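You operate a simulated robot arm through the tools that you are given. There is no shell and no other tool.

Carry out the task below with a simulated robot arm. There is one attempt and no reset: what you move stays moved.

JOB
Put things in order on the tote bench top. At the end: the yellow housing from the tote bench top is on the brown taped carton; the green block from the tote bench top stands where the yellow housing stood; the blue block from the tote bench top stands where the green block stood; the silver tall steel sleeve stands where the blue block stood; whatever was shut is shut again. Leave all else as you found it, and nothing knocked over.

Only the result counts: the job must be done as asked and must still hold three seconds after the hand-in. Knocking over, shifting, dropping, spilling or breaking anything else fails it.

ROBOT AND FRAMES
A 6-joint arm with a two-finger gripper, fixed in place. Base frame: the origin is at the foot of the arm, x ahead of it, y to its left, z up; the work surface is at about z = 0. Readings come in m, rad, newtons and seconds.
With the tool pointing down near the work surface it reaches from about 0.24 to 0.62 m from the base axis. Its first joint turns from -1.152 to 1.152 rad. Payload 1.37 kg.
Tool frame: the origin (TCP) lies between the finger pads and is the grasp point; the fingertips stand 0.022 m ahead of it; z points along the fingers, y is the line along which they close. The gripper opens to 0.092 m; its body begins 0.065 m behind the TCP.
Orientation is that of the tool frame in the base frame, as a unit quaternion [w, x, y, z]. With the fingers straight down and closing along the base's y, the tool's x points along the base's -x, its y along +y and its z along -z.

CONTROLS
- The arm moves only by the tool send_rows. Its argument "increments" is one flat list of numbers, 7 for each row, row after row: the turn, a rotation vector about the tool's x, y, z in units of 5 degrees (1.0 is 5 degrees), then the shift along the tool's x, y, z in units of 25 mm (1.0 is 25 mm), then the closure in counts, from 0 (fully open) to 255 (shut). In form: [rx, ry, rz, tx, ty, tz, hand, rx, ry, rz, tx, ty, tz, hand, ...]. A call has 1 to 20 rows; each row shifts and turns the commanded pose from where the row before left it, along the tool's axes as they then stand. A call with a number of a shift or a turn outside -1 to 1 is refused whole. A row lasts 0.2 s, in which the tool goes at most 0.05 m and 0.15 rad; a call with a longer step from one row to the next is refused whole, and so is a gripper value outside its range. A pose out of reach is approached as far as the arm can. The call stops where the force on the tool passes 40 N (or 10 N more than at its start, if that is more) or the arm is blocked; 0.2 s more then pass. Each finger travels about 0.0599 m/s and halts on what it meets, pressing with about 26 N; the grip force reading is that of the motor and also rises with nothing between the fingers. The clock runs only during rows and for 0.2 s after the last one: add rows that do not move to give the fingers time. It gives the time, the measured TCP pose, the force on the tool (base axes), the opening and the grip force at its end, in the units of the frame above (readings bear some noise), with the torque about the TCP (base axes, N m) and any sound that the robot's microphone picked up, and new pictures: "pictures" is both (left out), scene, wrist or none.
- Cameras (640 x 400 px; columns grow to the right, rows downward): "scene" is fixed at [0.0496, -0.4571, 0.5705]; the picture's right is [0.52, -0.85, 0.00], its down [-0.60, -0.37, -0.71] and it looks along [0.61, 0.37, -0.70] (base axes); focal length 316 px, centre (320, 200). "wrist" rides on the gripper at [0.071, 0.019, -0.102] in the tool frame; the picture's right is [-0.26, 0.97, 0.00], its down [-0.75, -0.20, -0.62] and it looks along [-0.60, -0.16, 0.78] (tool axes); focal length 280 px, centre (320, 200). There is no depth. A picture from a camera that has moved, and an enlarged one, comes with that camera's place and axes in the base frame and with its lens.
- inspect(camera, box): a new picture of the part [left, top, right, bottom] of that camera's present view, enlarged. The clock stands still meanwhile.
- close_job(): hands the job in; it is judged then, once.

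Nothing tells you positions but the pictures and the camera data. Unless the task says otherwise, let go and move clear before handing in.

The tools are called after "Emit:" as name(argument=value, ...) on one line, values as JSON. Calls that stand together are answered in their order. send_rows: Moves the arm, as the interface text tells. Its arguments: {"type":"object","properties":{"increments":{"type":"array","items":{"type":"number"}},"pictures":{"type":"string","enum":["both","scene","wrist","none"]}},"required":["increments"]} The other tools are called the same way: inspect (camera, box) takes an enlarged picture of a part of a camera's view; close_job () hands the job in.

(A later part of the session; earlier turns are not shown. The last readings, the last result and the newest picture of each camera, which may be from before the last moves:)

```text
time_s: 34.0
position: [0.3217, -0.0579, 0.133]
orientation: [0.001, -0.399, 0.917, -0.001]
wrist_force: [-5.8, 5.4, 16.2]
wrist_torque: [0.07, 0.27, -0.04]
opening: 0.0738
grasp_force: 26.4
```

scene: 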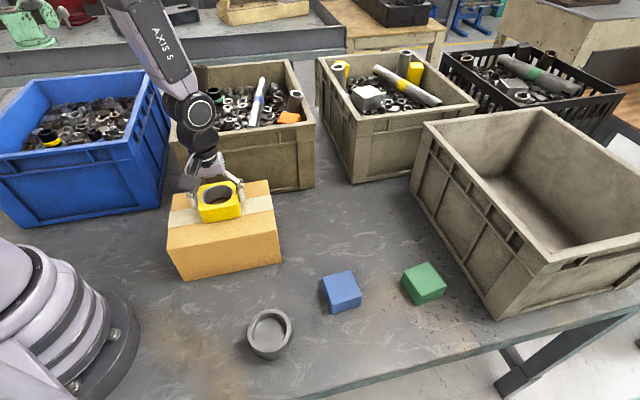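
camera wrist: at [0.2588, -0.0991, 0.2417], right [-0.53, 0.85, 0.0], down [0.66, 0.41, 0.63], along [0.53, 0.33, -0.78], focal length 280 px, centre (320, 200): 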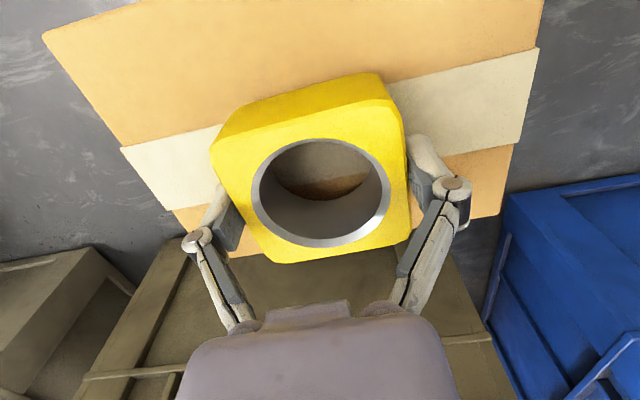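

The housing is resting on the carton (force up to about 16 N). I ease up slightly, open the fingers, and then retreat straight up.

Emit:
send_rows(increments=[0, 0, 0, 0, 0, -0.08, 255, 0, 0, 0, 0, 0, 0, 200, 0, 0, 0, 0, 0, 0, 60, 0, 0, 0, 0, 0, 0, 0, 0, 0, 0, 0, 0, 0, 0, 0, 0, 0, 0, 0, 0, 0], pictures="both")

```text
time_s: 35.4
position: [0.3229, -0.0593, 0.1344]
orientation: [0.0, -0.398, 0.917, -0.001]
wrist_force: [-0.2, 0.6, 0.4]
wrist_torque: [-0.02, 0.0, 0.0]
opening: 0.0921
grasp_force: 0.0
camera wrist: at [0.2593, -0.0986, 0.2384], right [-0.53, 0.85, 0.0], down [0.66, 0.41, 0.63], along [0.53, 0.33, -0.78], focal length 280 px, centre (320, 200)
```

scene: 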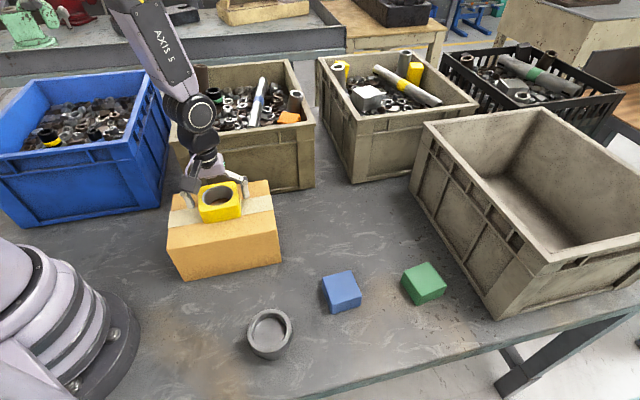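
wrist: 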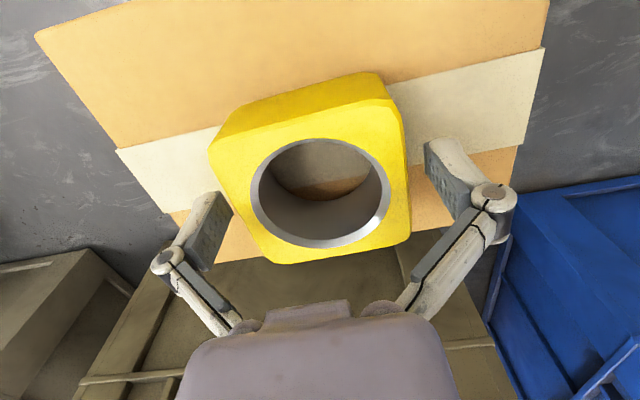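

Emit:
send_rows(increments=[0, 0, 0, 0, 0, -0.3, 0, 0, 0, 0, 0, 0, -0.7, 0, 0, 0, 0, 0, 0, -1, 0, 0, 0, 0, 0, 0, -1, 0, 0, 0, 0, 0, 0, -1, 0, 0, 0, 0, 0, 0, -1, 0, 0, 0, 0, 0, 0, -1, 0, 0, 0, 0, 0, 0, -1, 0, 0, 0, 1, 0, 0, 0, 0, 0, 0, 1, 0, 0, 0, 0, 0, 0, 1, 0, 0, 0, 0, 0, 0, 1, 0, 0, 0, 0, 0, 0, 1, 0, 0, 0, 0, 0, 0, 1, 0, 0, 0, 0, 0, 0, 1, 0, 0, 0, 0, 0, 0, 1, 0, 0, 0, 0, 0, 0, 1, 0, 0, 0, 0, 0, 0, 1, 0, 0, 0, 0, 0, 0, 1, 0, 0, 0, 0, 0, 0, 1, 0, 0, 0, 0], pictures="scene")

Emit:
send_rows(increments=[0, 0, 1, 0, 0, 0, 0, 0, 0, 1, 0, 0, 0, 0, 0, 0, 1, 0, 0, 0, 0, 0, 0, 1, 0, 0, 0, 0, 0, 0, 0.7, 0, 0, 0, 0, 0, 0, 0, -0.95, -0.774, 0, 0, 0, 0, 0, -0.95, -0.774, 0, 0, 0, 0, 0, -0.95, -0.774, 0, 0, 0, 0, 0, -0.95, -0.774, 0, 0, 0, 0, 0, -0.95, -0.774, 0, 0, 0, 0, 0, -0.95, -0.774, 0, 0, 0, 0, 0, -0.95, -0.774, 0, 0, 0, 0, 0, -0.95, -0.774, 0, 0, 0, 0, 0, -0.95, -0.774, 0, 0, 0, 0, 0, -0.95, -0.774, 0, 0, 0, 0, 0, -0.95, -0.774, 0, 0, 0, 0, 0, -0.95, -0.774, 0, 0, 0, 0, 0, -0.95, -0.774, 0, 0, 0, 0, 0, 0, 0, 0, 0], pictures="both")

```text
time_s: 39.6
position: [0.3221, -0.0588, 0.3103]
orientation: [0.001, 0.113, 0.994, -0.001]
wrist_force: [0.4, -0.4, -0.3]
wrist_torque: [0.02, 0.0, -0.02]
opening: 0.0917
grasp_force: 0.0
```

scene: 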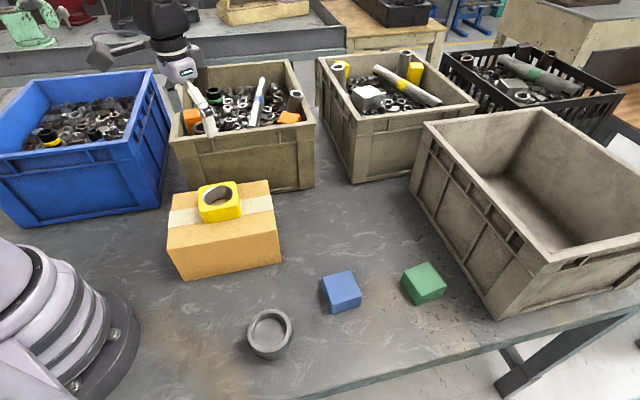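

```text
time_s: 43.6
position: [0.4213, -0.4463, 0.3127]
orientation: [0.001, 0.313, 0.95, 0.0]
wrist_force: [-0.3, -0.2, 0.2]
wrist_torque: [0.01, -0.01, -0.02]
opening: 0.0917
grasp_force: 0.1
camera wrist: at [0.3752, -0.3889, 0.4148], right [0.78, 0.62, 0.0], down [0.48, -0.61, 0.63], along [0.39, -0.49, -0.78], focal length 280 px, centre (320, 200)
```

scene: 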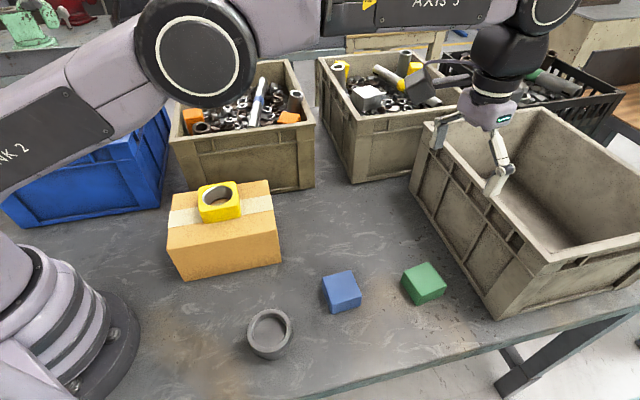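
wrist: 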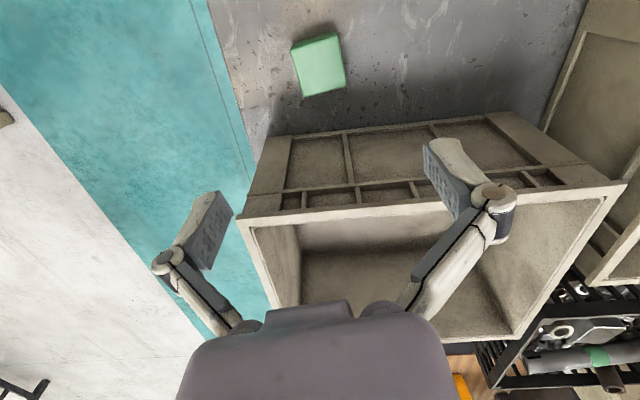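

Emit:
inspect(camera="wrist", box=[260, 20, 380, 110])

Emit:
inspect(camera="scene", box=[150, 160, 290, 250])

```text
4.44 times, centred on (320, 65) of wrist
camera zoom: at [0.3752, -0.3889, 0.4148], right [0.78, 0.62, 0.0], down [0.48, -0.61, 0.63], along [0.39, -0.49, -0.78], focal length 1246 px, centre (320, 800)
```

zoom: 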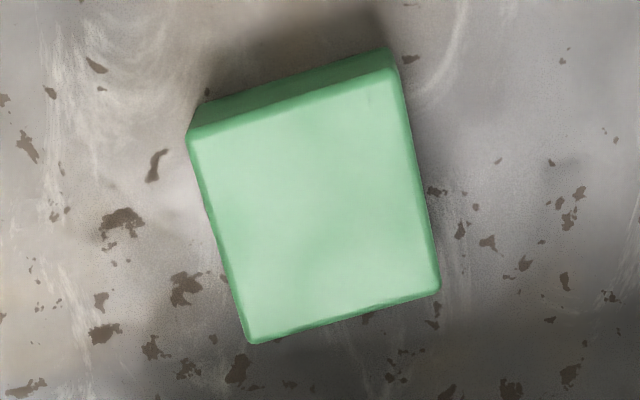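

```text
4.44 times, centred on (220, 205) of scene
camera zoom: at [0.0496, -0.4571, 0.5705], right [0.52, -0.85, 0.0], down [-0.6, -0.37, -0.71], along [0.61, 0.37, -0.7], focal length 1405 px, centre (764, 178)
```

zoom: 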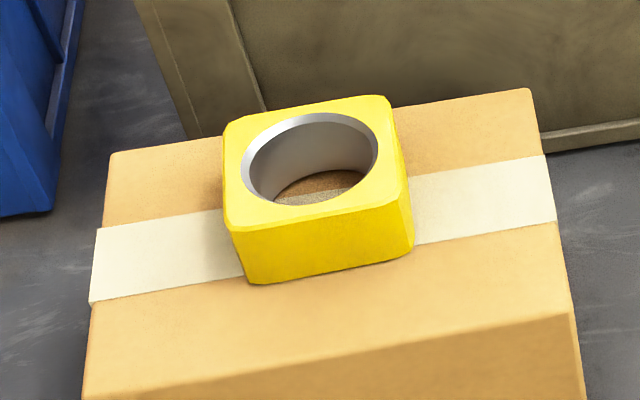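

The housing sits well on the carton. The green block is at about [0.431, -0.460], yaw −36.5°, matching the tool; I shift over it and descend part way, checking reach.

Emit:
send_rows(increments=[0, 0, 0, -0.65, -0.15, 0, 0, 0, 0, 0, 0, 0, 1, 0, 0, 0, 0, 0, 0, 1, 0, 0, 0, 0, 0, 0, 1, 0, 0, 0, 0, 0, 0, 1, 0, 0, 0, 0, 0, 0, 1, 0, 0, 0, 0, 0, 0, 1, 0, 0, 0, 0, 0, 0, 1, 0, 0, 0, 0, 0, 0, 1, 0, 0, 0, 0, 0, 0, 0, 0], pictures="both")

```text
time_s: 45.8
position: [0.4259, -0.4521, 0.1121]
orientation: [0.0, 0.313, 0.95, 0.0]
wrist_force: [0.0, 0.1, 0.2]
wrist_torque: [0.02, 0.01, -0.02]
opening: 0.0919
grasp_force: 0.1
out of reach, approached as far as the arm can: row 1
camera wrist: at [0.3806, -0.3947, 0.2149], right [0.78, 0.62, 0.0], down [0.48, -0.61, 0.63], along [0.39, -0.49, -0.78], focal length 280 px, centre (320, 200)
```

scene: 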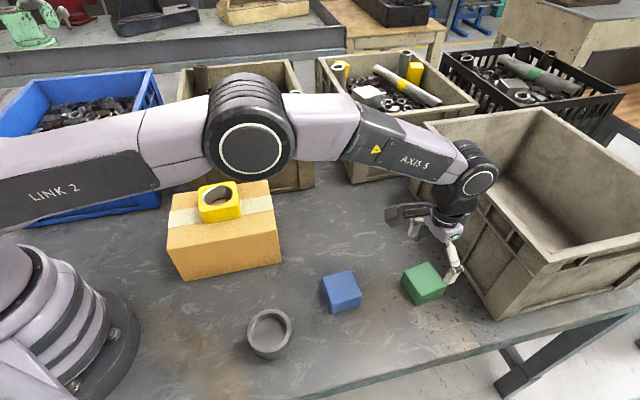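
wrist: 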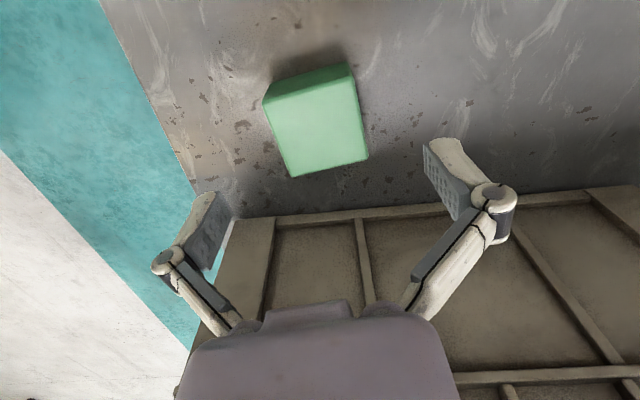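

Emit:
send_rows(increments=[0, 0, 0, 0, -0.1, 1, 0, 0, 0, 0, 0, 0, 1, 0, 0, 0, 0, 0, 0, 0.6, 0, 0, 0, 0, -0.3, 0, 0, 0, 0, 0, 0, 0, 0, 0, 0], pictures="both")

```text
time_s: 47.0
position: [0.4327, -0.4575, 0.0468]
orientation: [0.001, 0.314, 0.95, 0.0]
wrist_force: [0.1, 0.2, 0.1]
wrist_torque: [0.04, 0.0, -0.02]
opening: 0.0921
grasp_force: 0.2
camera wrist: at [0.3858, -0.401, 0.1489], right [0.78, 0.62, 0.0], down [0.48, -0.61, 0.63], along [0.39, -0.49, -0.78], focal length 280 px, centre (320, 200)
```

scene: 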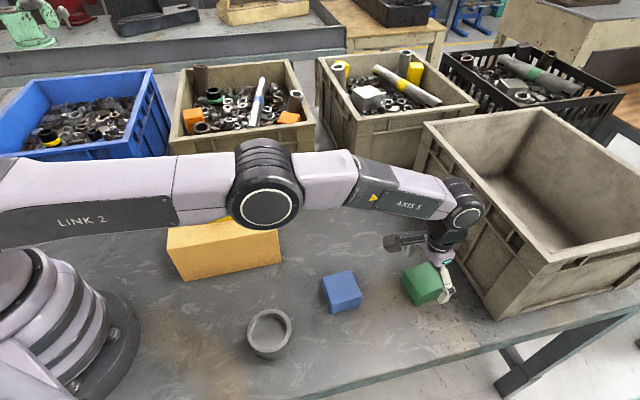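
wrist: 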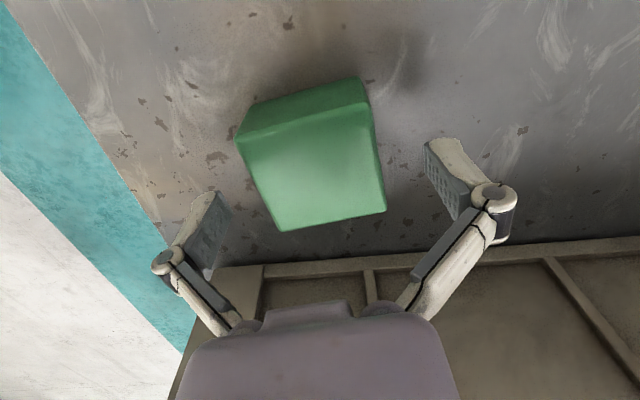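

The tool is aligned over the green block. I lower to grasp height, close, and lift slowly.

Emit:
send_rows(increments=[0, 0, 0, 0, -0.05, 0.4, 0, 0, 0, 0, 0, 0, 0.4, 0, 0, 0, 0, 0, 0, 0, 0, 0, 0, 0, 0, 0, 0, 255, 0, 0, 0, 0, 0, 0, 255, 0, 0, 0, 0, 0, 0, 255, 0, 0, 0, 0, 0, 0, 255, 0, 0, 0, 0, 0, 0, 255, 0, 0, 0, 0, 0, 0, 255, 0, 0, 0, 0, 0, -0.1, 255, 0, 0, 0, 0, 0, -0.1, 255, 0, 0, 0, 0, 0, -0.1, 255], pictures="wrist")

```text
time_s: 49.6
position: [0.4309, -0.4586, 0.0318]
orientation: [0.0, 0.312, 0.95, 0.0]
wrist_force: [0.3, 1.0, -8.3]
wrist_torque: [0.01, 0.02, 0.02]
opening: 0.06
grasp_force: 25.6
camera wrist: at [0.3844, -0.4016, 0.1353], right [0.78, 0.62, 0.0], down [0.48, -0.61, 0.63], along [0.39, -0.49, -0.78], focal length 280 px, centre (320, 200)
```

wrist: 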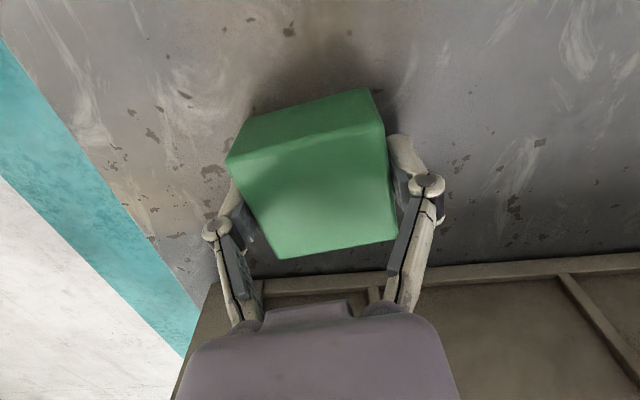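

Emit:
send_rows(increments=[0, 0, 0, 0, 0, -0.1, 255, 0, 0, 0, 0, 0, -0.15, 255, 0, 0, 0, 0, 0, -0.15, 255, 0, 0, 0, 0, 0, -0.15, 255, 0, 0, 0, 0, 0, -0.15, 255], pictures="both")

```text
time_s: 50.8
position: [0.4312, -0.46, 0.0514]
orientation: [0.001, 0.313, 0.95, -0.002]
wrist_force: [0.2, 0.1, -7.9]
wrist_torque: [0.02, 0.03, 0.02]
opening: 0.0599
grasp_force: 25.7
camera wrist: at [0.385, -0.4027, 0.1538], right [0.78, 0.62, 0.0], down [0.48, -0.61, 0.63], along [0.39, -0.49, -0.78], focal length 280 px, centre (320, 200)
```

scene: 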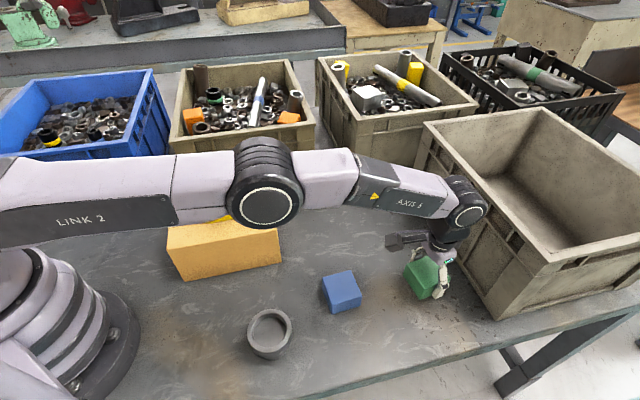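
wrist: 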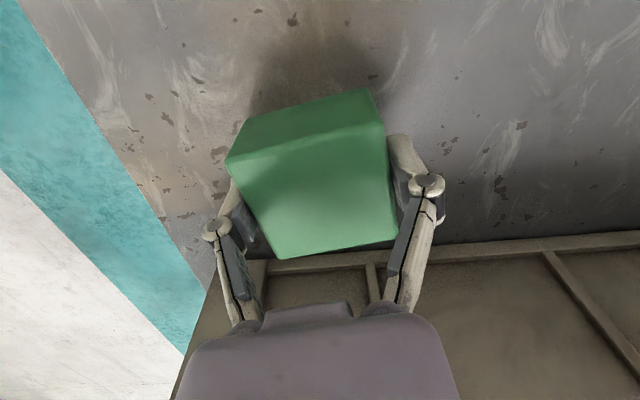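

The green block (about 8 N) is held firmly. I raise it while retracting slightly, then turn the tool so the camera body will face away from the carton at the housing's old spot.

Emit:
send_rows(increments=[0, 0, 0, 0.1, 0, -0.2, 255, 0, 0, 0, 0.1, 0, -0.25, 255, 0, 0, 0, 0.1, 0, -0.25, 255, 0, 0, 0, 0.1, 0, -0.25, 255, 0, 0, 0, 0.1, 0, -0.25, 255, 0, 0, 0, 0.1, 0, -0.25, 255, 0, 0, 0, 0.1, 0, -0.25, 255, 0, 0, 0, 0.1, 0, -0.25, 255, 0, 0, 0, 0.1, 0, -0.25, 255, 0, 0, 0, 0.1, 0, -0.25, 255, 0, 0, 0, 0.1, 0, -0.25, 255, 0, 0, 0, 0.1, 0, -0.25, 255, 0, 0, 0, 0.1, 0, -0.25, 255, 0, 0, 0, 0.1, 0, -0.2, 255, 0, 0, -0.4, 0, 0, 0, 255, 0, 0, -0.7, 0, 0, 0, 255, 0, 0, -0.8, 0, 0, 0, 255, 0, 0, -0.8, 0, 0, 0, 255, 0, 0, -0.8, 0, 0, 0, 255, 0, 0, -0.8, 0, 0, 0, 255], pictures="wrist")

```text
time_s: 55.0
position: [0.4013, -0.4384, 0.1374]
orientation: [0.001, 0.13, 0.992, 0.0]
wrist_force: [0.1, -0.4, -7.8]
wrist_torque: [0.01, 0.02, -0.04]
opening: 0.0598
grasp_force: 26.3
camera wrist: at [0.3381, -0.4014, 0.2389], right [0.5, 0.86, 0.0], down [0.67, -0.39, 0.63], along [0.54, -0.31, -0.78], focal length 280 px, centre (320, 200)
```

wrist: 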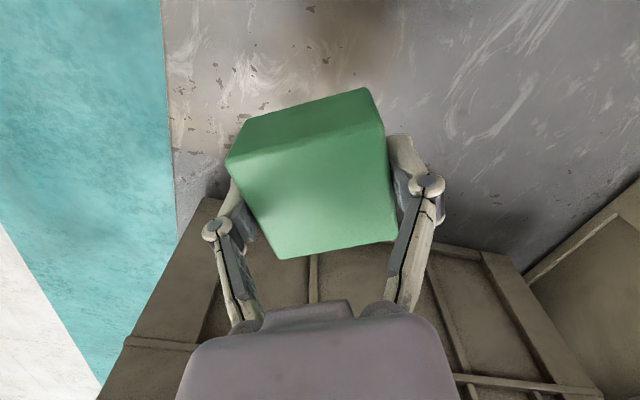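

Emit:
send_rows(increments=[0, 0, -0.8, 0, 0, 0, 255, 0, 0, -0.8, 0, 0, 0, 255, 0, 0, -0.8, 0, 0, 0, 255, 0, 0, -0.8, 0, 0, 0, 255, 0, 0, -0.8, 0, 0, 0, 255, 0, 0, -0.8, 0, 0, 0, 255, 0, 0, -0.8, 0, 0, 0, 255, 0, 0, -0.8, 0, 0, 0, 255, 0, 0, -0.8, 0, 0, 0, 255, 0, 0, -0.8, 0, 0, 0, 255, 0, 0, -0.8, 0, 0, 0, 255, 0, 0, -0.8, 0, 0, 0, 255, 0, 0, -0.8, 0, 0, 0, 255, 0, 0, -0.8, 0, 0, 0, 255, 0, 0, -0.8, 0, 0, 0, 255, 0, 0, -0.28, 0, 0, 0, 255, 0, 0, 0, 0, 0, 0, 255], pictures="both")

```text
time_s: 58.6
position: [0.4012, -0.4391, 0.1359]
orientation: [0.0, -0.394, 0.919, -0.001]
wrist_force: [-0.2, -0.2, -9.5]
wrist_torque: [-0.02, 0.0, 0.0]
opening: 0.0597
grasp_force: 25.7
camera wrist: at [0.3384, -0.4776, 0.2386], right [-0.52, 0.85, 0.0], down [0.67, 0.41, 0.63], along [0.54, 0.32, -0.78], focal length 280 px, centre (320, 200)
```

scene: 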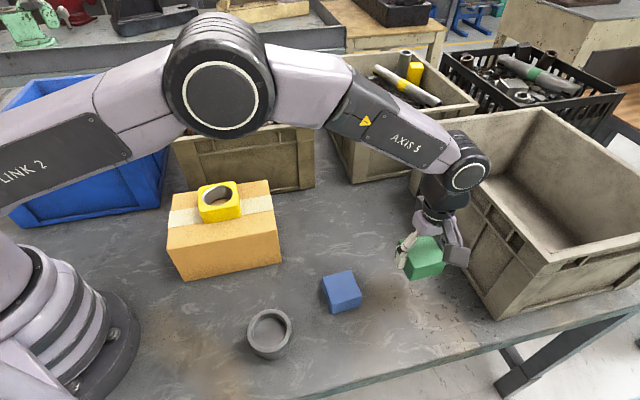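
wrist: 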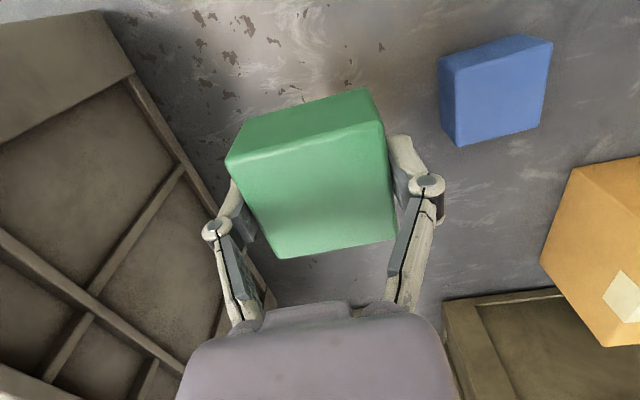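

Emit:
send_rows(increments=[0, 0, 0, -0.2027, 0.1297, 0, 255, 0, 0, 0, -0.2027, 0.1297, 0, 255, 0, 0, 0, -0.4054, 0.2595, 0, 255, 0, 0, 0, -0.4054, 0.2595, 0, 255, 0, 0, 0, -0.4054, 0.2595, 0, 255, 0, 0, 0, -0.4054, 0.2595, 0, 255, 0, 0, 0, -0.4054, 0.2595, 0, 255, 0, 0, 0, -0.4054, 0.2595, 0, 255, 0, 0, 0, -0.4054, 0.2595, 0, 255, 0, 0, 0, -0.4054, 0.2595, 0, 255, 0, 0, 0, -0.4054, 0.2595, 0, 255, 0, 0, 0, -0.4054, 0.2595, 0, 255, 0, 0, 0, -0.4054, 0.2595, 0, 255, 0, 0, 0, -0.4054, 0.2595, 0, 255, 0, 0, 0, -0.4054, 0.2595, 0, 255, 0, 0, 0, -0.4054, 0.2595, 0, 255, 0, 0, 0, -0.4054, 0.2595, 0, 255, 0, 0, 0, -0.4054, 0.2595, 0, 255, 0, 0, 0, -0.4054, 0.2595, 0, 255, 0, 0, 0, -0.2027, 0.1297, 0, 255], pictures="both")

```text
time_s: 62.8
position: [0.4443, -0.2195, 0.1341]
orientation: [0.0, -0.395, 0.919, -0.002]
wrist_force: [-0.1, -0.2, -8.5]
wrist_torque: [0.0, 0.0, -0.01]
opening: 0.0597
grasp_force: 26.3
camera wrist: at [0.3815, -0.2582, 0.2373], right [-0.52, 0.86, 0.0], down [0.67, 0.41, 0.63], along [0.54, 0.32, -0.78], focal length 280 px, centre (320, 200)
```

scene: 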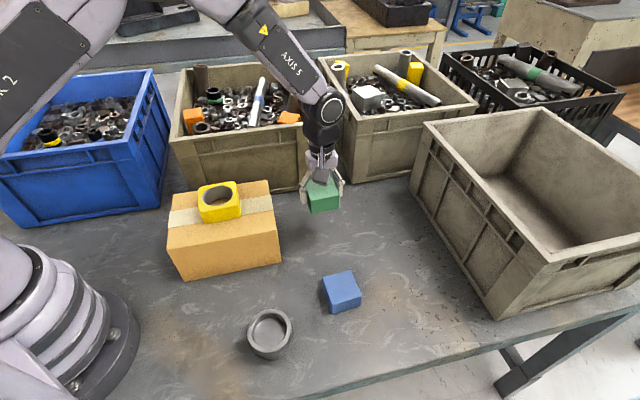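
wrist: 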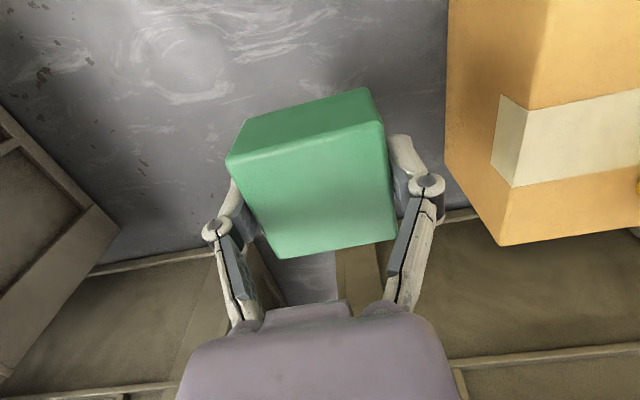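

Over the housing's old spot now. I descend slowly to set the green block down.

Emit:
send_rows(increments=[0, 0, 0, 0, 0, 0.2, 255, 0, 0, 0, 0, 0, 0.3, 255, 0, 0, 0, 0, 0, 0.3, 255, 0, 0, 0, 0, 0, 0.3, 255, 0, 0, 0, 0, 0, 0.3, 255, 0, 0, 0, 0, 0, 0.3, 255, 0, 0, 0, 0, 0, 0.3, 255, 0, 0, 0, 0, 0, 0.3, 255, 0, 0, 0, 0, 0, 0.3, 255, 0, 0, 0, 0, 0, 0.3, 255, 0, 0, 0, 0, 0, 0.3, 255, 0, 0, 0, 0, 0, 0.3, 255, 0, 0, 0, 0, 0, 0.3, 255, 0, 0, 0, 0, 0, 0.2, 255, 0, 0, 0, 0, 0, 0, 255], pictures="both")

```text
time_s: 66.0
position: [0.4448, -0.22, 0.0352]
orientation: [0.0, -0.394, 0.919, -0.001]
wrist_force: [0.7, -0.4, -8.6]
wrist_torque: [-0.02, 0.01, 0.01]
opening: 0.0595
grasp_force: 26.0
camera wrist: at [0.3811, -0.259, 0.1379], right [-0.52, 0.86, 0.0], down [0.67, 0.41, 0.63], along [0.54, 0.32, -0.78], focal length 280 px, centre (320, 200)
```

scene: 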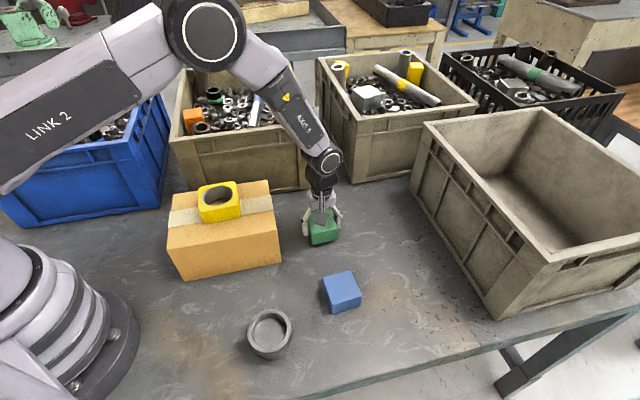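
wrist: 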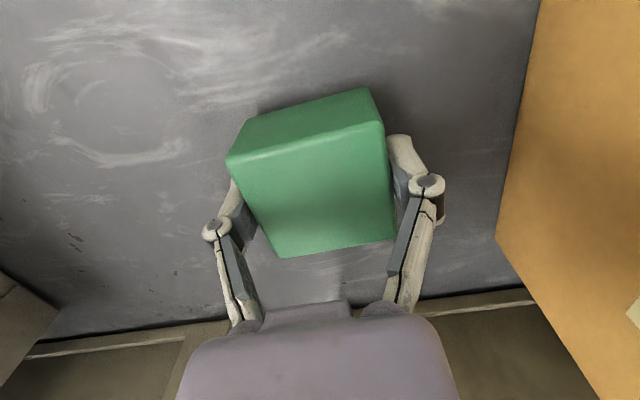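

Emit:
send_rows(increments=[0, 0, 0, 0, 0, 0.1, 255, 0, 0, 0, 0, 0, 0.1, 255, 0, 0, 0, 0, 0, 0.08, 255, 0, 0, 0, 0, 0, 0, 255], pictures="none")

```text
time_s: 67.0
position: [0.4443, -0.2205, 0.0282]
orientation: [0.0, -0.394, 0.919, -0.001]
wrist_force: [0.5, 0.2, -9.0]
wrist_torque: [0.01, -0.03, 0.0]
opening: 0.0594
grasp_force: 26.3
```

Emit:
send_rows(increments=[0, 0, 0, 0, 0, 0.05, 255, 0, 0, 0, 0, 0, 0.03, 255, 0, 0, 0, 0, 0, 0, 255], pictures="none")

```text
time_s: 67.8
position: [0.4438, -0.2218, 0.0255]
orientation: [0.0, -0.395, 0.919, -0.001]
wrist_force: [-1.3, 3.9, 3.2]
wrist_torque: [0.62, 0.06, 0.08]
opening: 0.0598
grasp_force: 25.8
```

Contact with the bench is felt. I release and open fully.

Emit:
send_rows(increments=[0, 0, 0, 0, 0, 0, 220, 0, 0, 0, 0, 0, 0, 120, 0, 0, 0, 0, 0, 0, 40, 0, 0, 0, 0, 0, 0, 0, 0, 0, 0, 0, 0, 0, 0, 0, 0, 0, 0, 0, 0, 0], pictures="both")

```text
time_s: 69.2
position: [0.4451, -0.2215, 0.0266]
orientation: [0.001, -0.394, 0.919, -0.002]
wrist_force: [0.6, 0.3, -0.4]
wrist_torque: [0.0, 0.0, -0.02]
opening: 0.092
grasp_force: 0.1
camera wrist: at [0.3809, -0.2593, 0.1294], right [-0.52, 0.86, 0.0], down [0.67, 0.41, 0.63], along [0.54, 0.32, -0.78], focal length 280 px, centre (320, 200)
```

scene: 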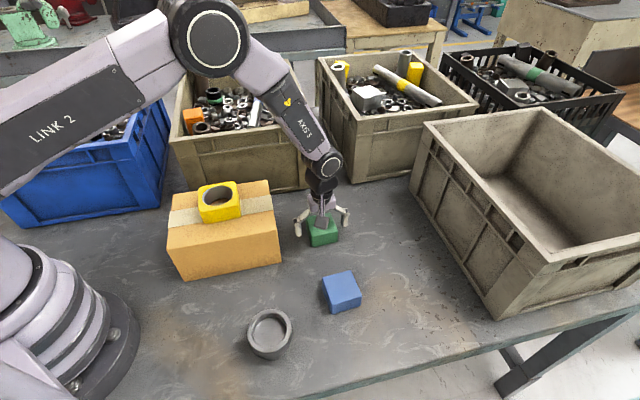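
wrist: 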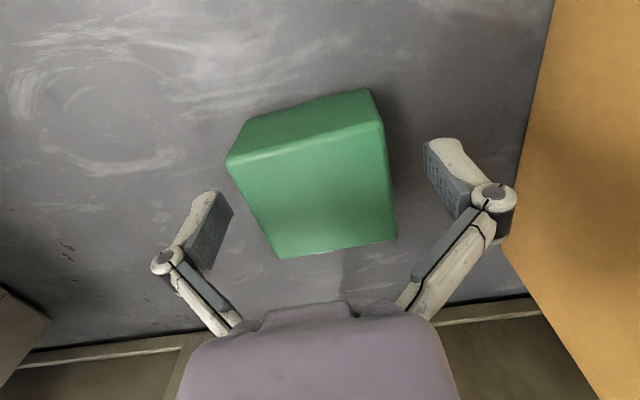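

The green block stands on the housing's old spot. I rise and move over to the blue block.

Emit:
send_rows(increments=[0, 0, 0, 0, 0, -0.3, 0, 0, 0, 0, 0, 0, -0.7, 0, 0, 0, 0, 0, 0, -1, 0, 0, 0, 0, 0, 0, -1, 0, 0, 0, 0, 0, 0, -1, 0, 0, 0, 0, 0, 0, -1, 0, 0, 0, 0, 0, 0, -1, 0, 0, 0, 0, 0, 0, -1, 0, 0, 0, 0, 0, 0, -1, 0, 0, 0, 0, 0.896, 0.034, 0, 0, 0, 0, 0, 0.896, 0.034, 0, 0, 0, 0, 0, 0.896, 0.034, 0, 0, 0, 0, 0, 0.896, 0.034, 0, 0, 0, 0, 0, 0.896, 0.034, 0, 0, 0, 0, 0, 0.896, 0.034, 0, 0, 0, 0, 0, 0.896, 0.034, 0, 0, 0, 0, -0.3, 0, 0, 0, 0, 0, 0, 0, 0, 0, 0, 0], pictures="both")

Emit:
inspect(camera="wrist", box=[240, 10, 400, 130])

Emit:
inspect(camera="scene", box=[282, 205, 362, 255])

```text
time_s: 73.0
position: [0.3315, -0.33, 0.2267]
orientation: [0.0, -0.405, 0.914, -0.001]
wrist_force: [0.6, 0.6, 0.1]
wrist_torque: [0.02, -0.02, -0.03]
opening: 0.0921
grasp_force: 0.1
camera wrist: at [0.2693, -0.37, 0.3298], right [-0.54, 0.84, 0.0], down [0.66, 0.42, 0.63], along [0.53, 0.34, -0.78], focal length 280 px, centre (320, 200)
```

scene: 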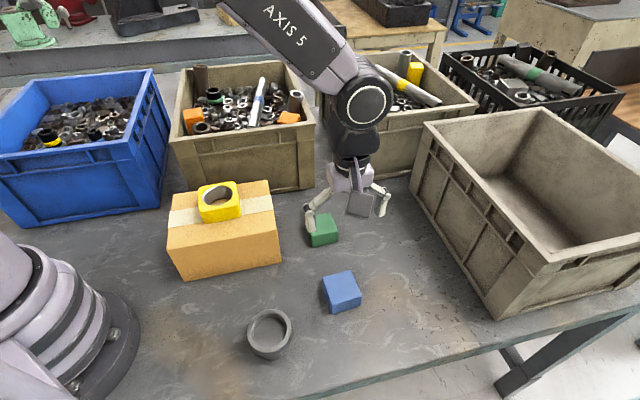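
wrist: 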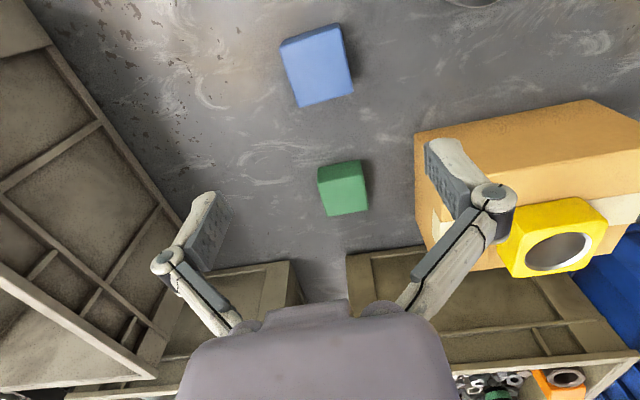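

```text
3.33 times, centred on (320, 70) of wrist
camera zoom: at [0.2693, -0.37, 0.3298], right [-0.54, 0.84, 0.0], down [0.66, 0.42, 0.63], along [0.53, 0.34, -0.78], focal length 935 px, centre (320, 633)
```

zoom: 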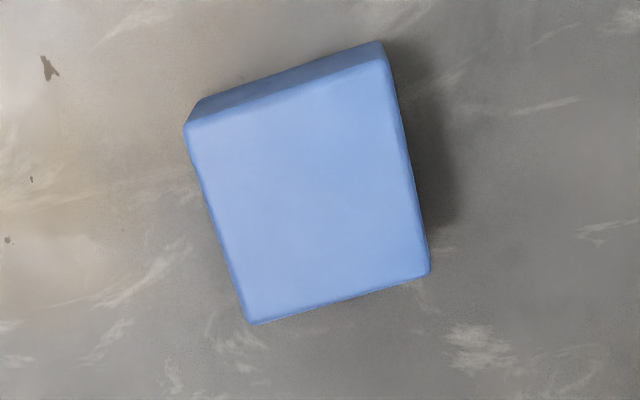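

```text
8.00 times, centred on (322, 230) of scene
camera zoom: at [0.0496, -0.4571, 0.5705], right [0.52, -0.85, 0.0], down [-0.6, -0.37, -0.71], along [0.61, 0.37, -0.7], focal length 2529 px, centre (304, -40)
```

zoom: 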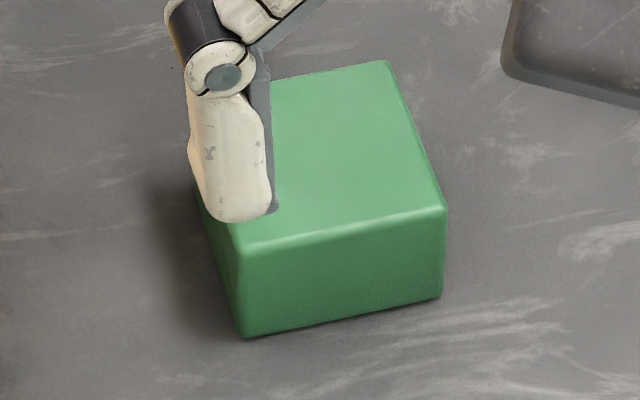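

The green block is correctly placed. The blue block is at about [0.331, -0.332], yaw 49°; I trim the pose and descend on it.

Emit:
send_rows(increments=[0, 0, -0.28, 0, 0, 0, 0, 0, 0, 0, 0.1, -0.06, 1, 0, 0, 0, 0, 0, 0, 1, 0, 0, 0, 0, 0, 0, 1, 0, 0, 0, 0, 0, 0, 1, 0, 0, 0, 0, 0, 0, 1, 0, 0, 0, 0, 0, 0, 1, 0, 0, 0, 0, 0, 0, 1, 0, 0, 0, 0, 0, 0, 0.5, 0, 0, 0, 0, 0, 0, 0, 0], pictures="wrist")

```text
time_s: 75.2
position: [0.3319, -0.3311, 0.0389]
orientation: [0.0, -0.417, 0.909, 0.0]
wrist_force: [0.3, -0.3, -0.1]
wrist_torque: [-0.02, -0.02, 0.03]
opening: 0.092
grasp_force: 0.1
camera wrist: at [0.27, -0.3739, 0.1409], right [-0.56, 0.83, 0.0], down [0.65, 0.44, 0.63], along [0.52, 0.35, -0.78], focal length 280 px, centre (320, 200)
```

wrist: 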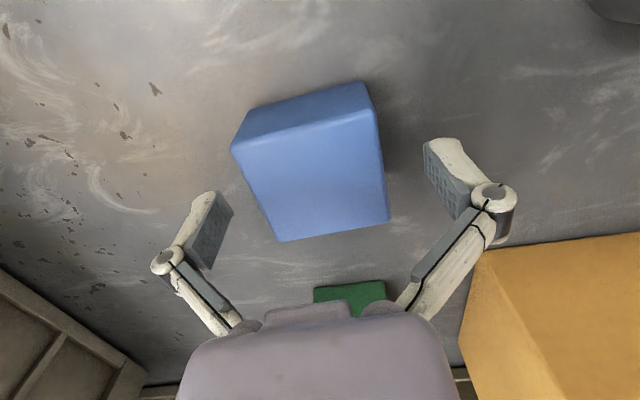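

Emit:
send_rows(increments=[0, 0, 0, 0, -0.06, 0.25, 0, 0, 0, 0, 0, 0, 0.25, 0, 0, 0, 0, 0, 0, 0, 0, 0, 0, 0, 0, 0, 0, 255, 0, 0, 0, 0, 0, 0, 255, 0, 0, 0, 0, 0, 0, 255, 0, 0, 0, 0, 0, 0, 255, 0, 0, 0, 0, 0, 0, 255, 0, 0, 0, 0, 0, 0, 255], pictures="none")

Emit:
send_rows(increments=[0, 0, 0, 0, 0, -0.1, 255, 0, 0, 0, 0, 0, -0.1, 255, 0, 0, 0, 0, 0, -0.1, 255, 0, 0, 0, 0, 0, -0.15, 255, 0, 0, 0, 0, 0, -0.15, 255, 0, 0, 0, 0, 0, -0.15, 255, 0, 0, 0, 0, 0, -0.15, 255], pictures="both")

```text
time_s: 77.2
position: [0.3315, -0.3341, 0.0256]
orientation: [0.0, -0.417, 0.909, -0.001]
wrist_force: [-5.1, 3.6, 7.3]
wrist_torque: [0.37, 0.39, 0.02]
opening: 0.0598
grasp_force: 26.1
```

```text
time_s: 78.8
position: [0.3328, -0.3331, 0.0485]
orientation: [0.001, -0.417, 0.909, -0.002]
wrist_force: [0.2, 0.6, -8.6]
wrist_torque: [0.01, 0.05, 0.01]
opening: 0.0594
grasp_force: 25.7
camera wrist: at [0.271, -0.3752, 0.1519], right [-0.56, 0.83, 0.0], down [0.65, 0.44, 0.63], along [0.52, 0.35, -0.78], focal length 280 px, centre (320, 200)
```

scene: 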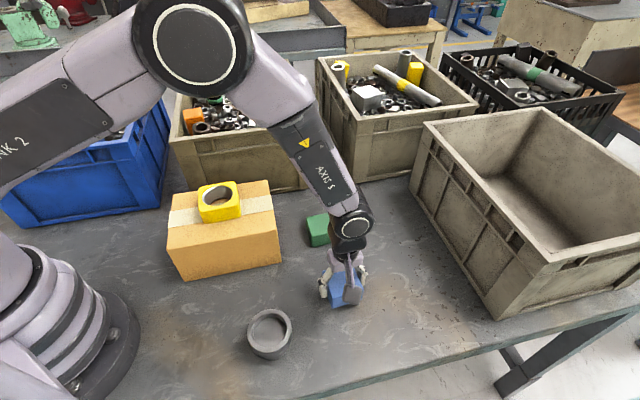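
wrist: 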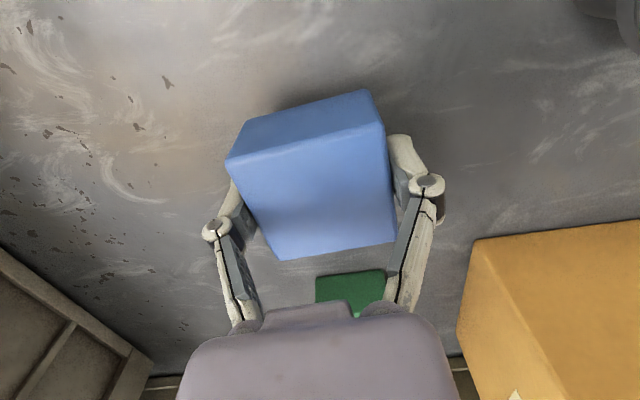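

Blue is held. I carry it low and slowly toward the green block's old spot, trimming the yaw to match.

Emit:
send_rows(increments=[0, 0, 0, 0, 0, -0.2, 255, 0, 0, 0, 0, 0, -0.25, 255, 0, 0, 0, 0, 0, -0.25, 255, 0, 0, 0, 0, 0, -0.25, 255, 0, 0, 0, 0, 0, -0.25, 255, 0, 0, -0.42, 0, 0, 0, 255, 0, 0, -0.42, 0, 0, 0, 255, 0, 0, 0, 0.055, -0.2, 0, 255, 0, 0, 0, 0.11, -0.4, 0, 255, 0, 0, 0, 0.11, -0.4, 0, 255, 0, 0, 0, 0.11, -0.4, 0, 255, 0, 0, 0, 0.11, -0.4, 0, 255, 0, 0, 0, 0.11, -0.4, 0, 255, 0, 0, 0, 0.11, -0.4, 0, 255, 0, 0, 0, 0.11, -0.4, 0, 255, 0, 0, 0, 0.11, -0.4, 0, 255, 0, 0, 0, 0.11, -0.4, 0, 255, 0, 0, 0, 0.11, -0.4, 0, 255, 0, 0, 0, 0.11, -0.4, 0, 255, 0, 0, 0, 0.055, -0.2, 0, 255], pictures="both")

```text
time_s: 83.0
position: [0.4095, -0.4316, 0.0791]
orientation: [0.001, -0.449, 0.893, -0.001]
wrist_force: [0.2, 0.4, -9.0]
wrist_torque: [0.0, 0.01, 0.01]
opening: 0.0597
grasp_force: 26.3
camera wrist: at [0.3511, -0.4781, 0.1824], right [-0.62, 0.78, 0.0], down [0.61, 0.48, 0.63], along [0.49, 0.39, -0.78], focal length 280 px, centre (320, 200)
```

scene: 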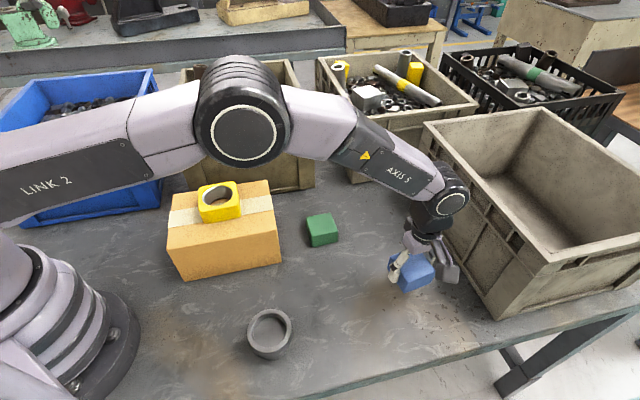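
wrist: 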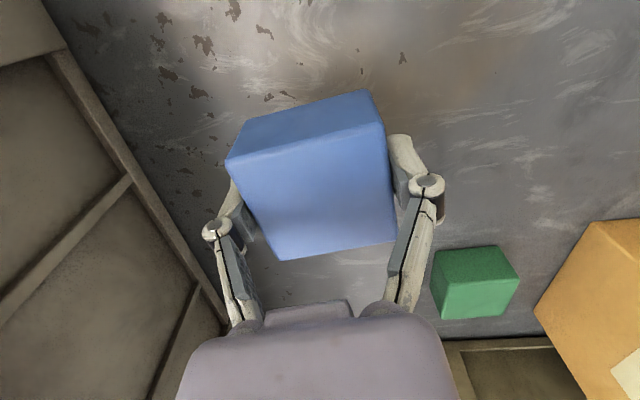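

Emit:
send_rows(increments=[0, 0, 0, 0.092, -0.335, 0.2, 255, 0, 0, 0, 0.092, -0.335, 0.3, 255, 0, 0, 0, 0.092, -0.335, 0.3, 255, 0, 0, 0, 0.092, -0.335, 0.3, 255, 0, 0, 0, 0, 0, 0.2, 255, 0, 0, 0, 0, 0, 0, 255], pictures="both")

```text
time_s: 84.4
position: [0.4296, -0.4596, 0.0473]
orientation: [0.001, -0.45, 0.893, -0.001]
wrist_force: [0.3, 0.7, -8.8]
wrist_torque: [0.03, -0.01, 0.01]
opening: 0.0597
grasp_force: 25.9
camera wrist: at [0.3722, -0.505, 0.15], right [-0.62, 0.78, 0.0], down [0.61, 0.48, 0.63], along [0.49, 0.39, -0.78], focal length 280 px, centre (320, 200)
```

scene: 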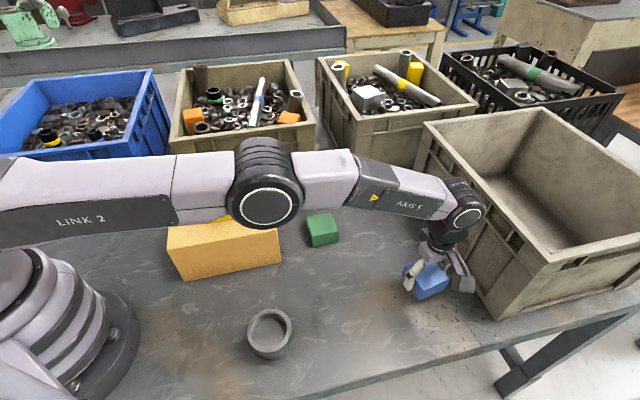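
wrist: 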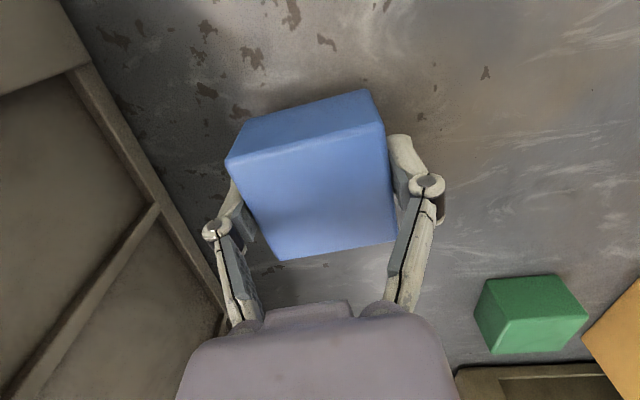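

Emit:
send_rows(increments=[0, 0, 0, 0, 0, 0.2, 255, 0, 0, 0, 0, 0, 0.2, 255, 0, 0, 0, 0, 0, 0.2, 255, 0, 0, 0, 0, 0, 0.08, 255, 0, 0, 0, 0, 0, 0, 255], pictures="none")

Emit:
send_rows(increments=[0, 0, 0, 0, 0, 0.06, 255, 0, 0, 0, 0, 0, 0.04, 255, 0, 0, 0, 0, 0, 0, 255], pictures="none")

```text
time_s: 85.6
position: [0.4302, -0.4591, 0.0293]
orientation: [0.0, -0.45, 0.893, -0.001]
wrist_force: [0.4, 0.1, -9.2]
wrist_torque: [-0.05, 0.0, 0.0]
opening: 0.0599
grasp_force: 26.7
```

```text
time_s: 86.4
position: [0.4309, -0.4589, 0.0275]
orientation: [0.001, -0.45, 0.893, -0.001]
wrist_force: [0.5, -0.7, -9.2]
wrist_torque: [-0.02, -0.03, -0.01]
opening: 0.0597
grasp_force: 26.0
```

Emit:
send_rows(increments=[0, 0, 0, 0, 0, 0.05, 255, 0, 0, 0, 0, 0, 0, 255], pictures="none")

```text
time_s: 87.0
position: [0.43, -0.4596, 0.0248]
orientation: [0.001, -0.45, 0.893, -0.001]
wrist_force: [-0.7, 0.6, -5.3]
wrist_torque: [0.14, 0.05, 0.02]
opening: 0.0598
grasp_force: 26.0
```

Emit:
send_rows(increments=[0, 0, 0, 0, 0, 0.03, 255, 0, 0, 0, 0, 0, 0, 220, 0, 0, 0, 0, 0, 0, 120, 0, 0, 0, 0, 0, 0, 40, 0, 0, 0, 0, 0, 0, 0, 0, 0, 0, 0, 0, 0, 0, 0, 0, 0, 0, 0, 0, 0], pictures="both")

```text
time_s: 88.6
position: [0.4309, -0.4576, 0.0254]
orientation: [0.001, -0.45, 0.893, -0.001]
wrist_force: [0.5, 0.1, -0.4]
wrist_torque: [0.01, 0.02, 0.0]
opening: 0.0919
grasp_force: 0.0
camera wrist: at [0.372, -0.5054, 0.1277], right [-0.62, 0.78, 0.0], down [0.61, 0.48, 0.63], along [0.49, 0.39, -0.78], focal length 280 px, centre (320, 200)
```

scene: 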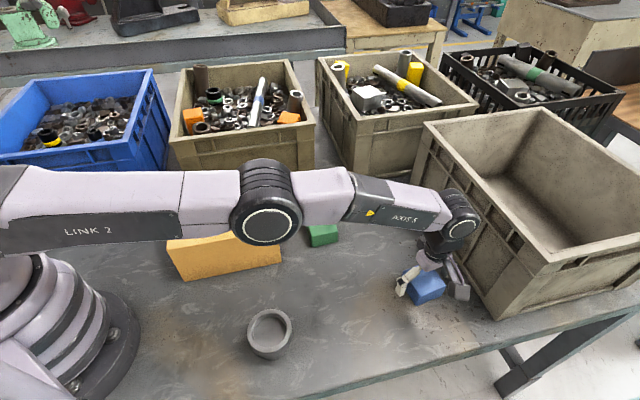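
wrist: 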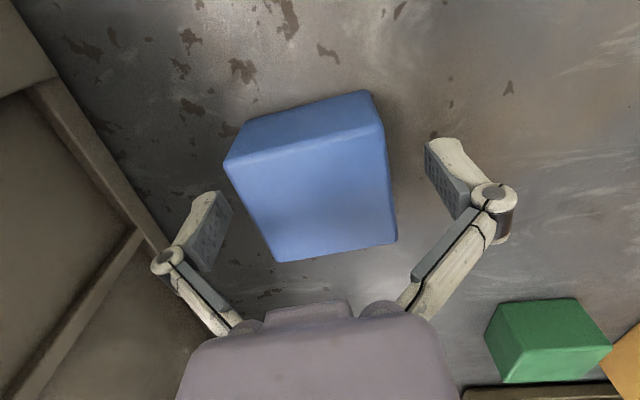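

Blue stands on the green block's old spot. I rise, retract inward, and then head for the sleeve in the near grey tote, turning the tool so the fingers will close parallel to the tote's side wall.

Emit:
send_rows(increments=[0, 0, 0, 0, 0, -0.3, 0, 0, 0, 0, 0, 0, -0.7, 0, 0, 0, 0, 0, 0, -1, 0, 0, 0, 0, 0, 0, -1, 0, 0, 0, 0, 0, 0.8, -0.6, 0, 0, 0, 0, 0, 0.8, -0.6, 0, 0, 0, 0, 0, 0.8, -0.6, 0, 0, 0, 0, 0, 0.8, -0.6, 0, 0, 0, 0, 0, 0.8, -0.6, 0, 0, 0, 0, 0, 0.8, -0.6, 0, 0, 0, 0, 0, 0, -1, 0, 0, 0, 0, 0, 0, -1, 0, 0, 0, 0, 0, 0, -1, 0, 0, 0, 0, 0, 0, -1, 0, 0, 0, 0, 0, 0, -1, 0, 0, 0, 0, 0, 0, 0, 0], pictures="both")

Emit:
inspect(camera="scene", box=[384, 258, 464, 308])

Emit:
inspect(camera="scene", box=[160, 170, 360, 290])

```text
time_s: 92.0
position: [0.3323, -0.3876, 0.3165]
orientation: [0.0, -0.451, 0.893, -0.001]
wrist_force: [0.2, -0.2, -0.6]
wrist_torque: [0.05, 0.04, -0.02]
opening: 0.092
grasp_force: 0.1
camera wrist: at [0.2746, -0.4332, 0.4184], right [-0.62, 0.78, 0.0], down [0.61, 0.48, 0.63], along [0.49, 0.39, -0.78], focal length 280 px, centre (320, 200)
```

scene: 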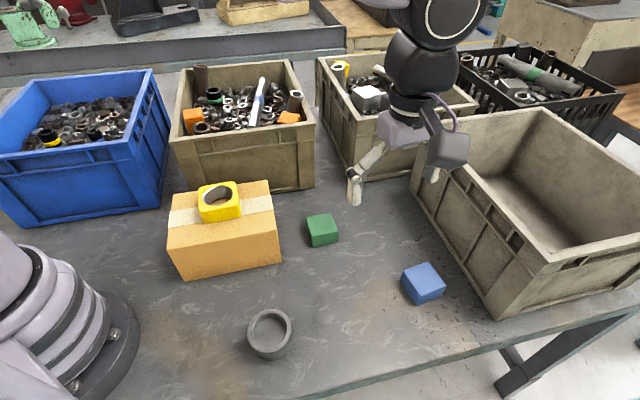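
wrist: 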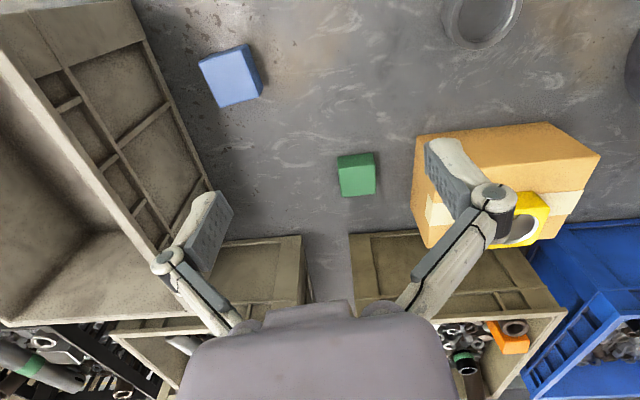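

```text
8.00 times, centred on (424, 283) of scene
camera zoom: at [0.0496, -0.4571, 0.5705], right [0.52, -0.85, 0.0], down [-0.6, -0.37, -0.71], along [0.61, 0.37, -0.7], focal length 2529 px, centre (-512, -464)
```

zoom: 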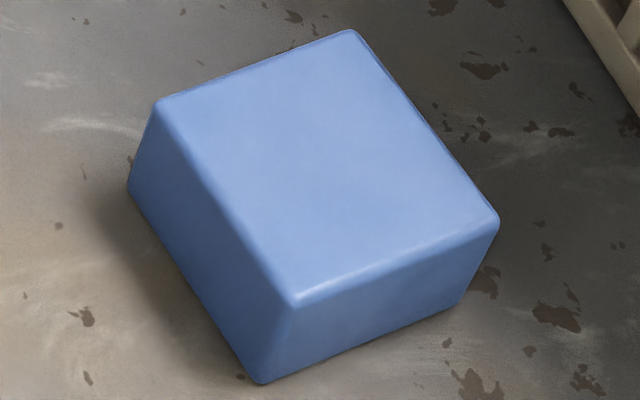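

```text
3.20 times, centred on (260, 230) of scene
camera zoom: at [0.0496, -0.4571, 0.5705], right [0.52, -0.85, 0.0], down [-0.6, -0.37, -0.71], along [0.61, 0.37, -0.7], focal length 1012 px, centre (512, 104)
```

zoom: 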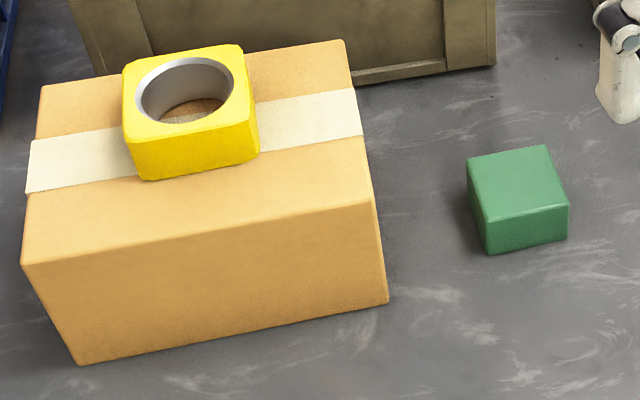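

All three are placed correctly. Now I rotate the tool to yaw about −57° and move toward the sleeve.

Emit:
send_rows(increments=[0, 0, 1, 0, 0, 0, 140, 0, 0, 1, 0, 0, 0, 140, 0, 0, 1, 0, 0, 0, 140, 0, 0, 1, 0, 0, 0, 140, 0, 0, 1, 0, 0, 0, 140, 0, 0, 1, 0, 0, 0, 140, 0, 0, 1, 0, 0, 0, 140, 0, 0, 1, 0, 0, 0, 140, 0, 0, 1, 0, 0, 0, 140, 0, 0, 1, 0, 0, 0, 140, 0, 0, 1, 0, 0, 0, 140, 0, 0, 1, 0, 0, 0, 140, 0, 0, 1, 0, 0, 0, 140, 0, 0, 1, 0, 0, 0, 140, 0, 0, 1, 0, 0, 0, 140, 0, 0, 1, 0, 0, 0, 140, 0, 0, 1, 0, 0, 0, 140, 0, 0, 1, 0, 0, 0, 140, 0, 0, 1, 0, 0, 0, 140, 0, 0, 1, 0, 0, 0, 140], pictures="none")

```text
time_s: 96.2
position: [0.3331, -0.3867, 0.3154]
orientation: [0.0, 0.396, 0.918, 0.0]
wrist_force: [0.0, 0.2, 0.1]
wrist_torque: [-0.02, -0.03, 0.01]
opening: 0.0415
grasp_force: 0.1
```

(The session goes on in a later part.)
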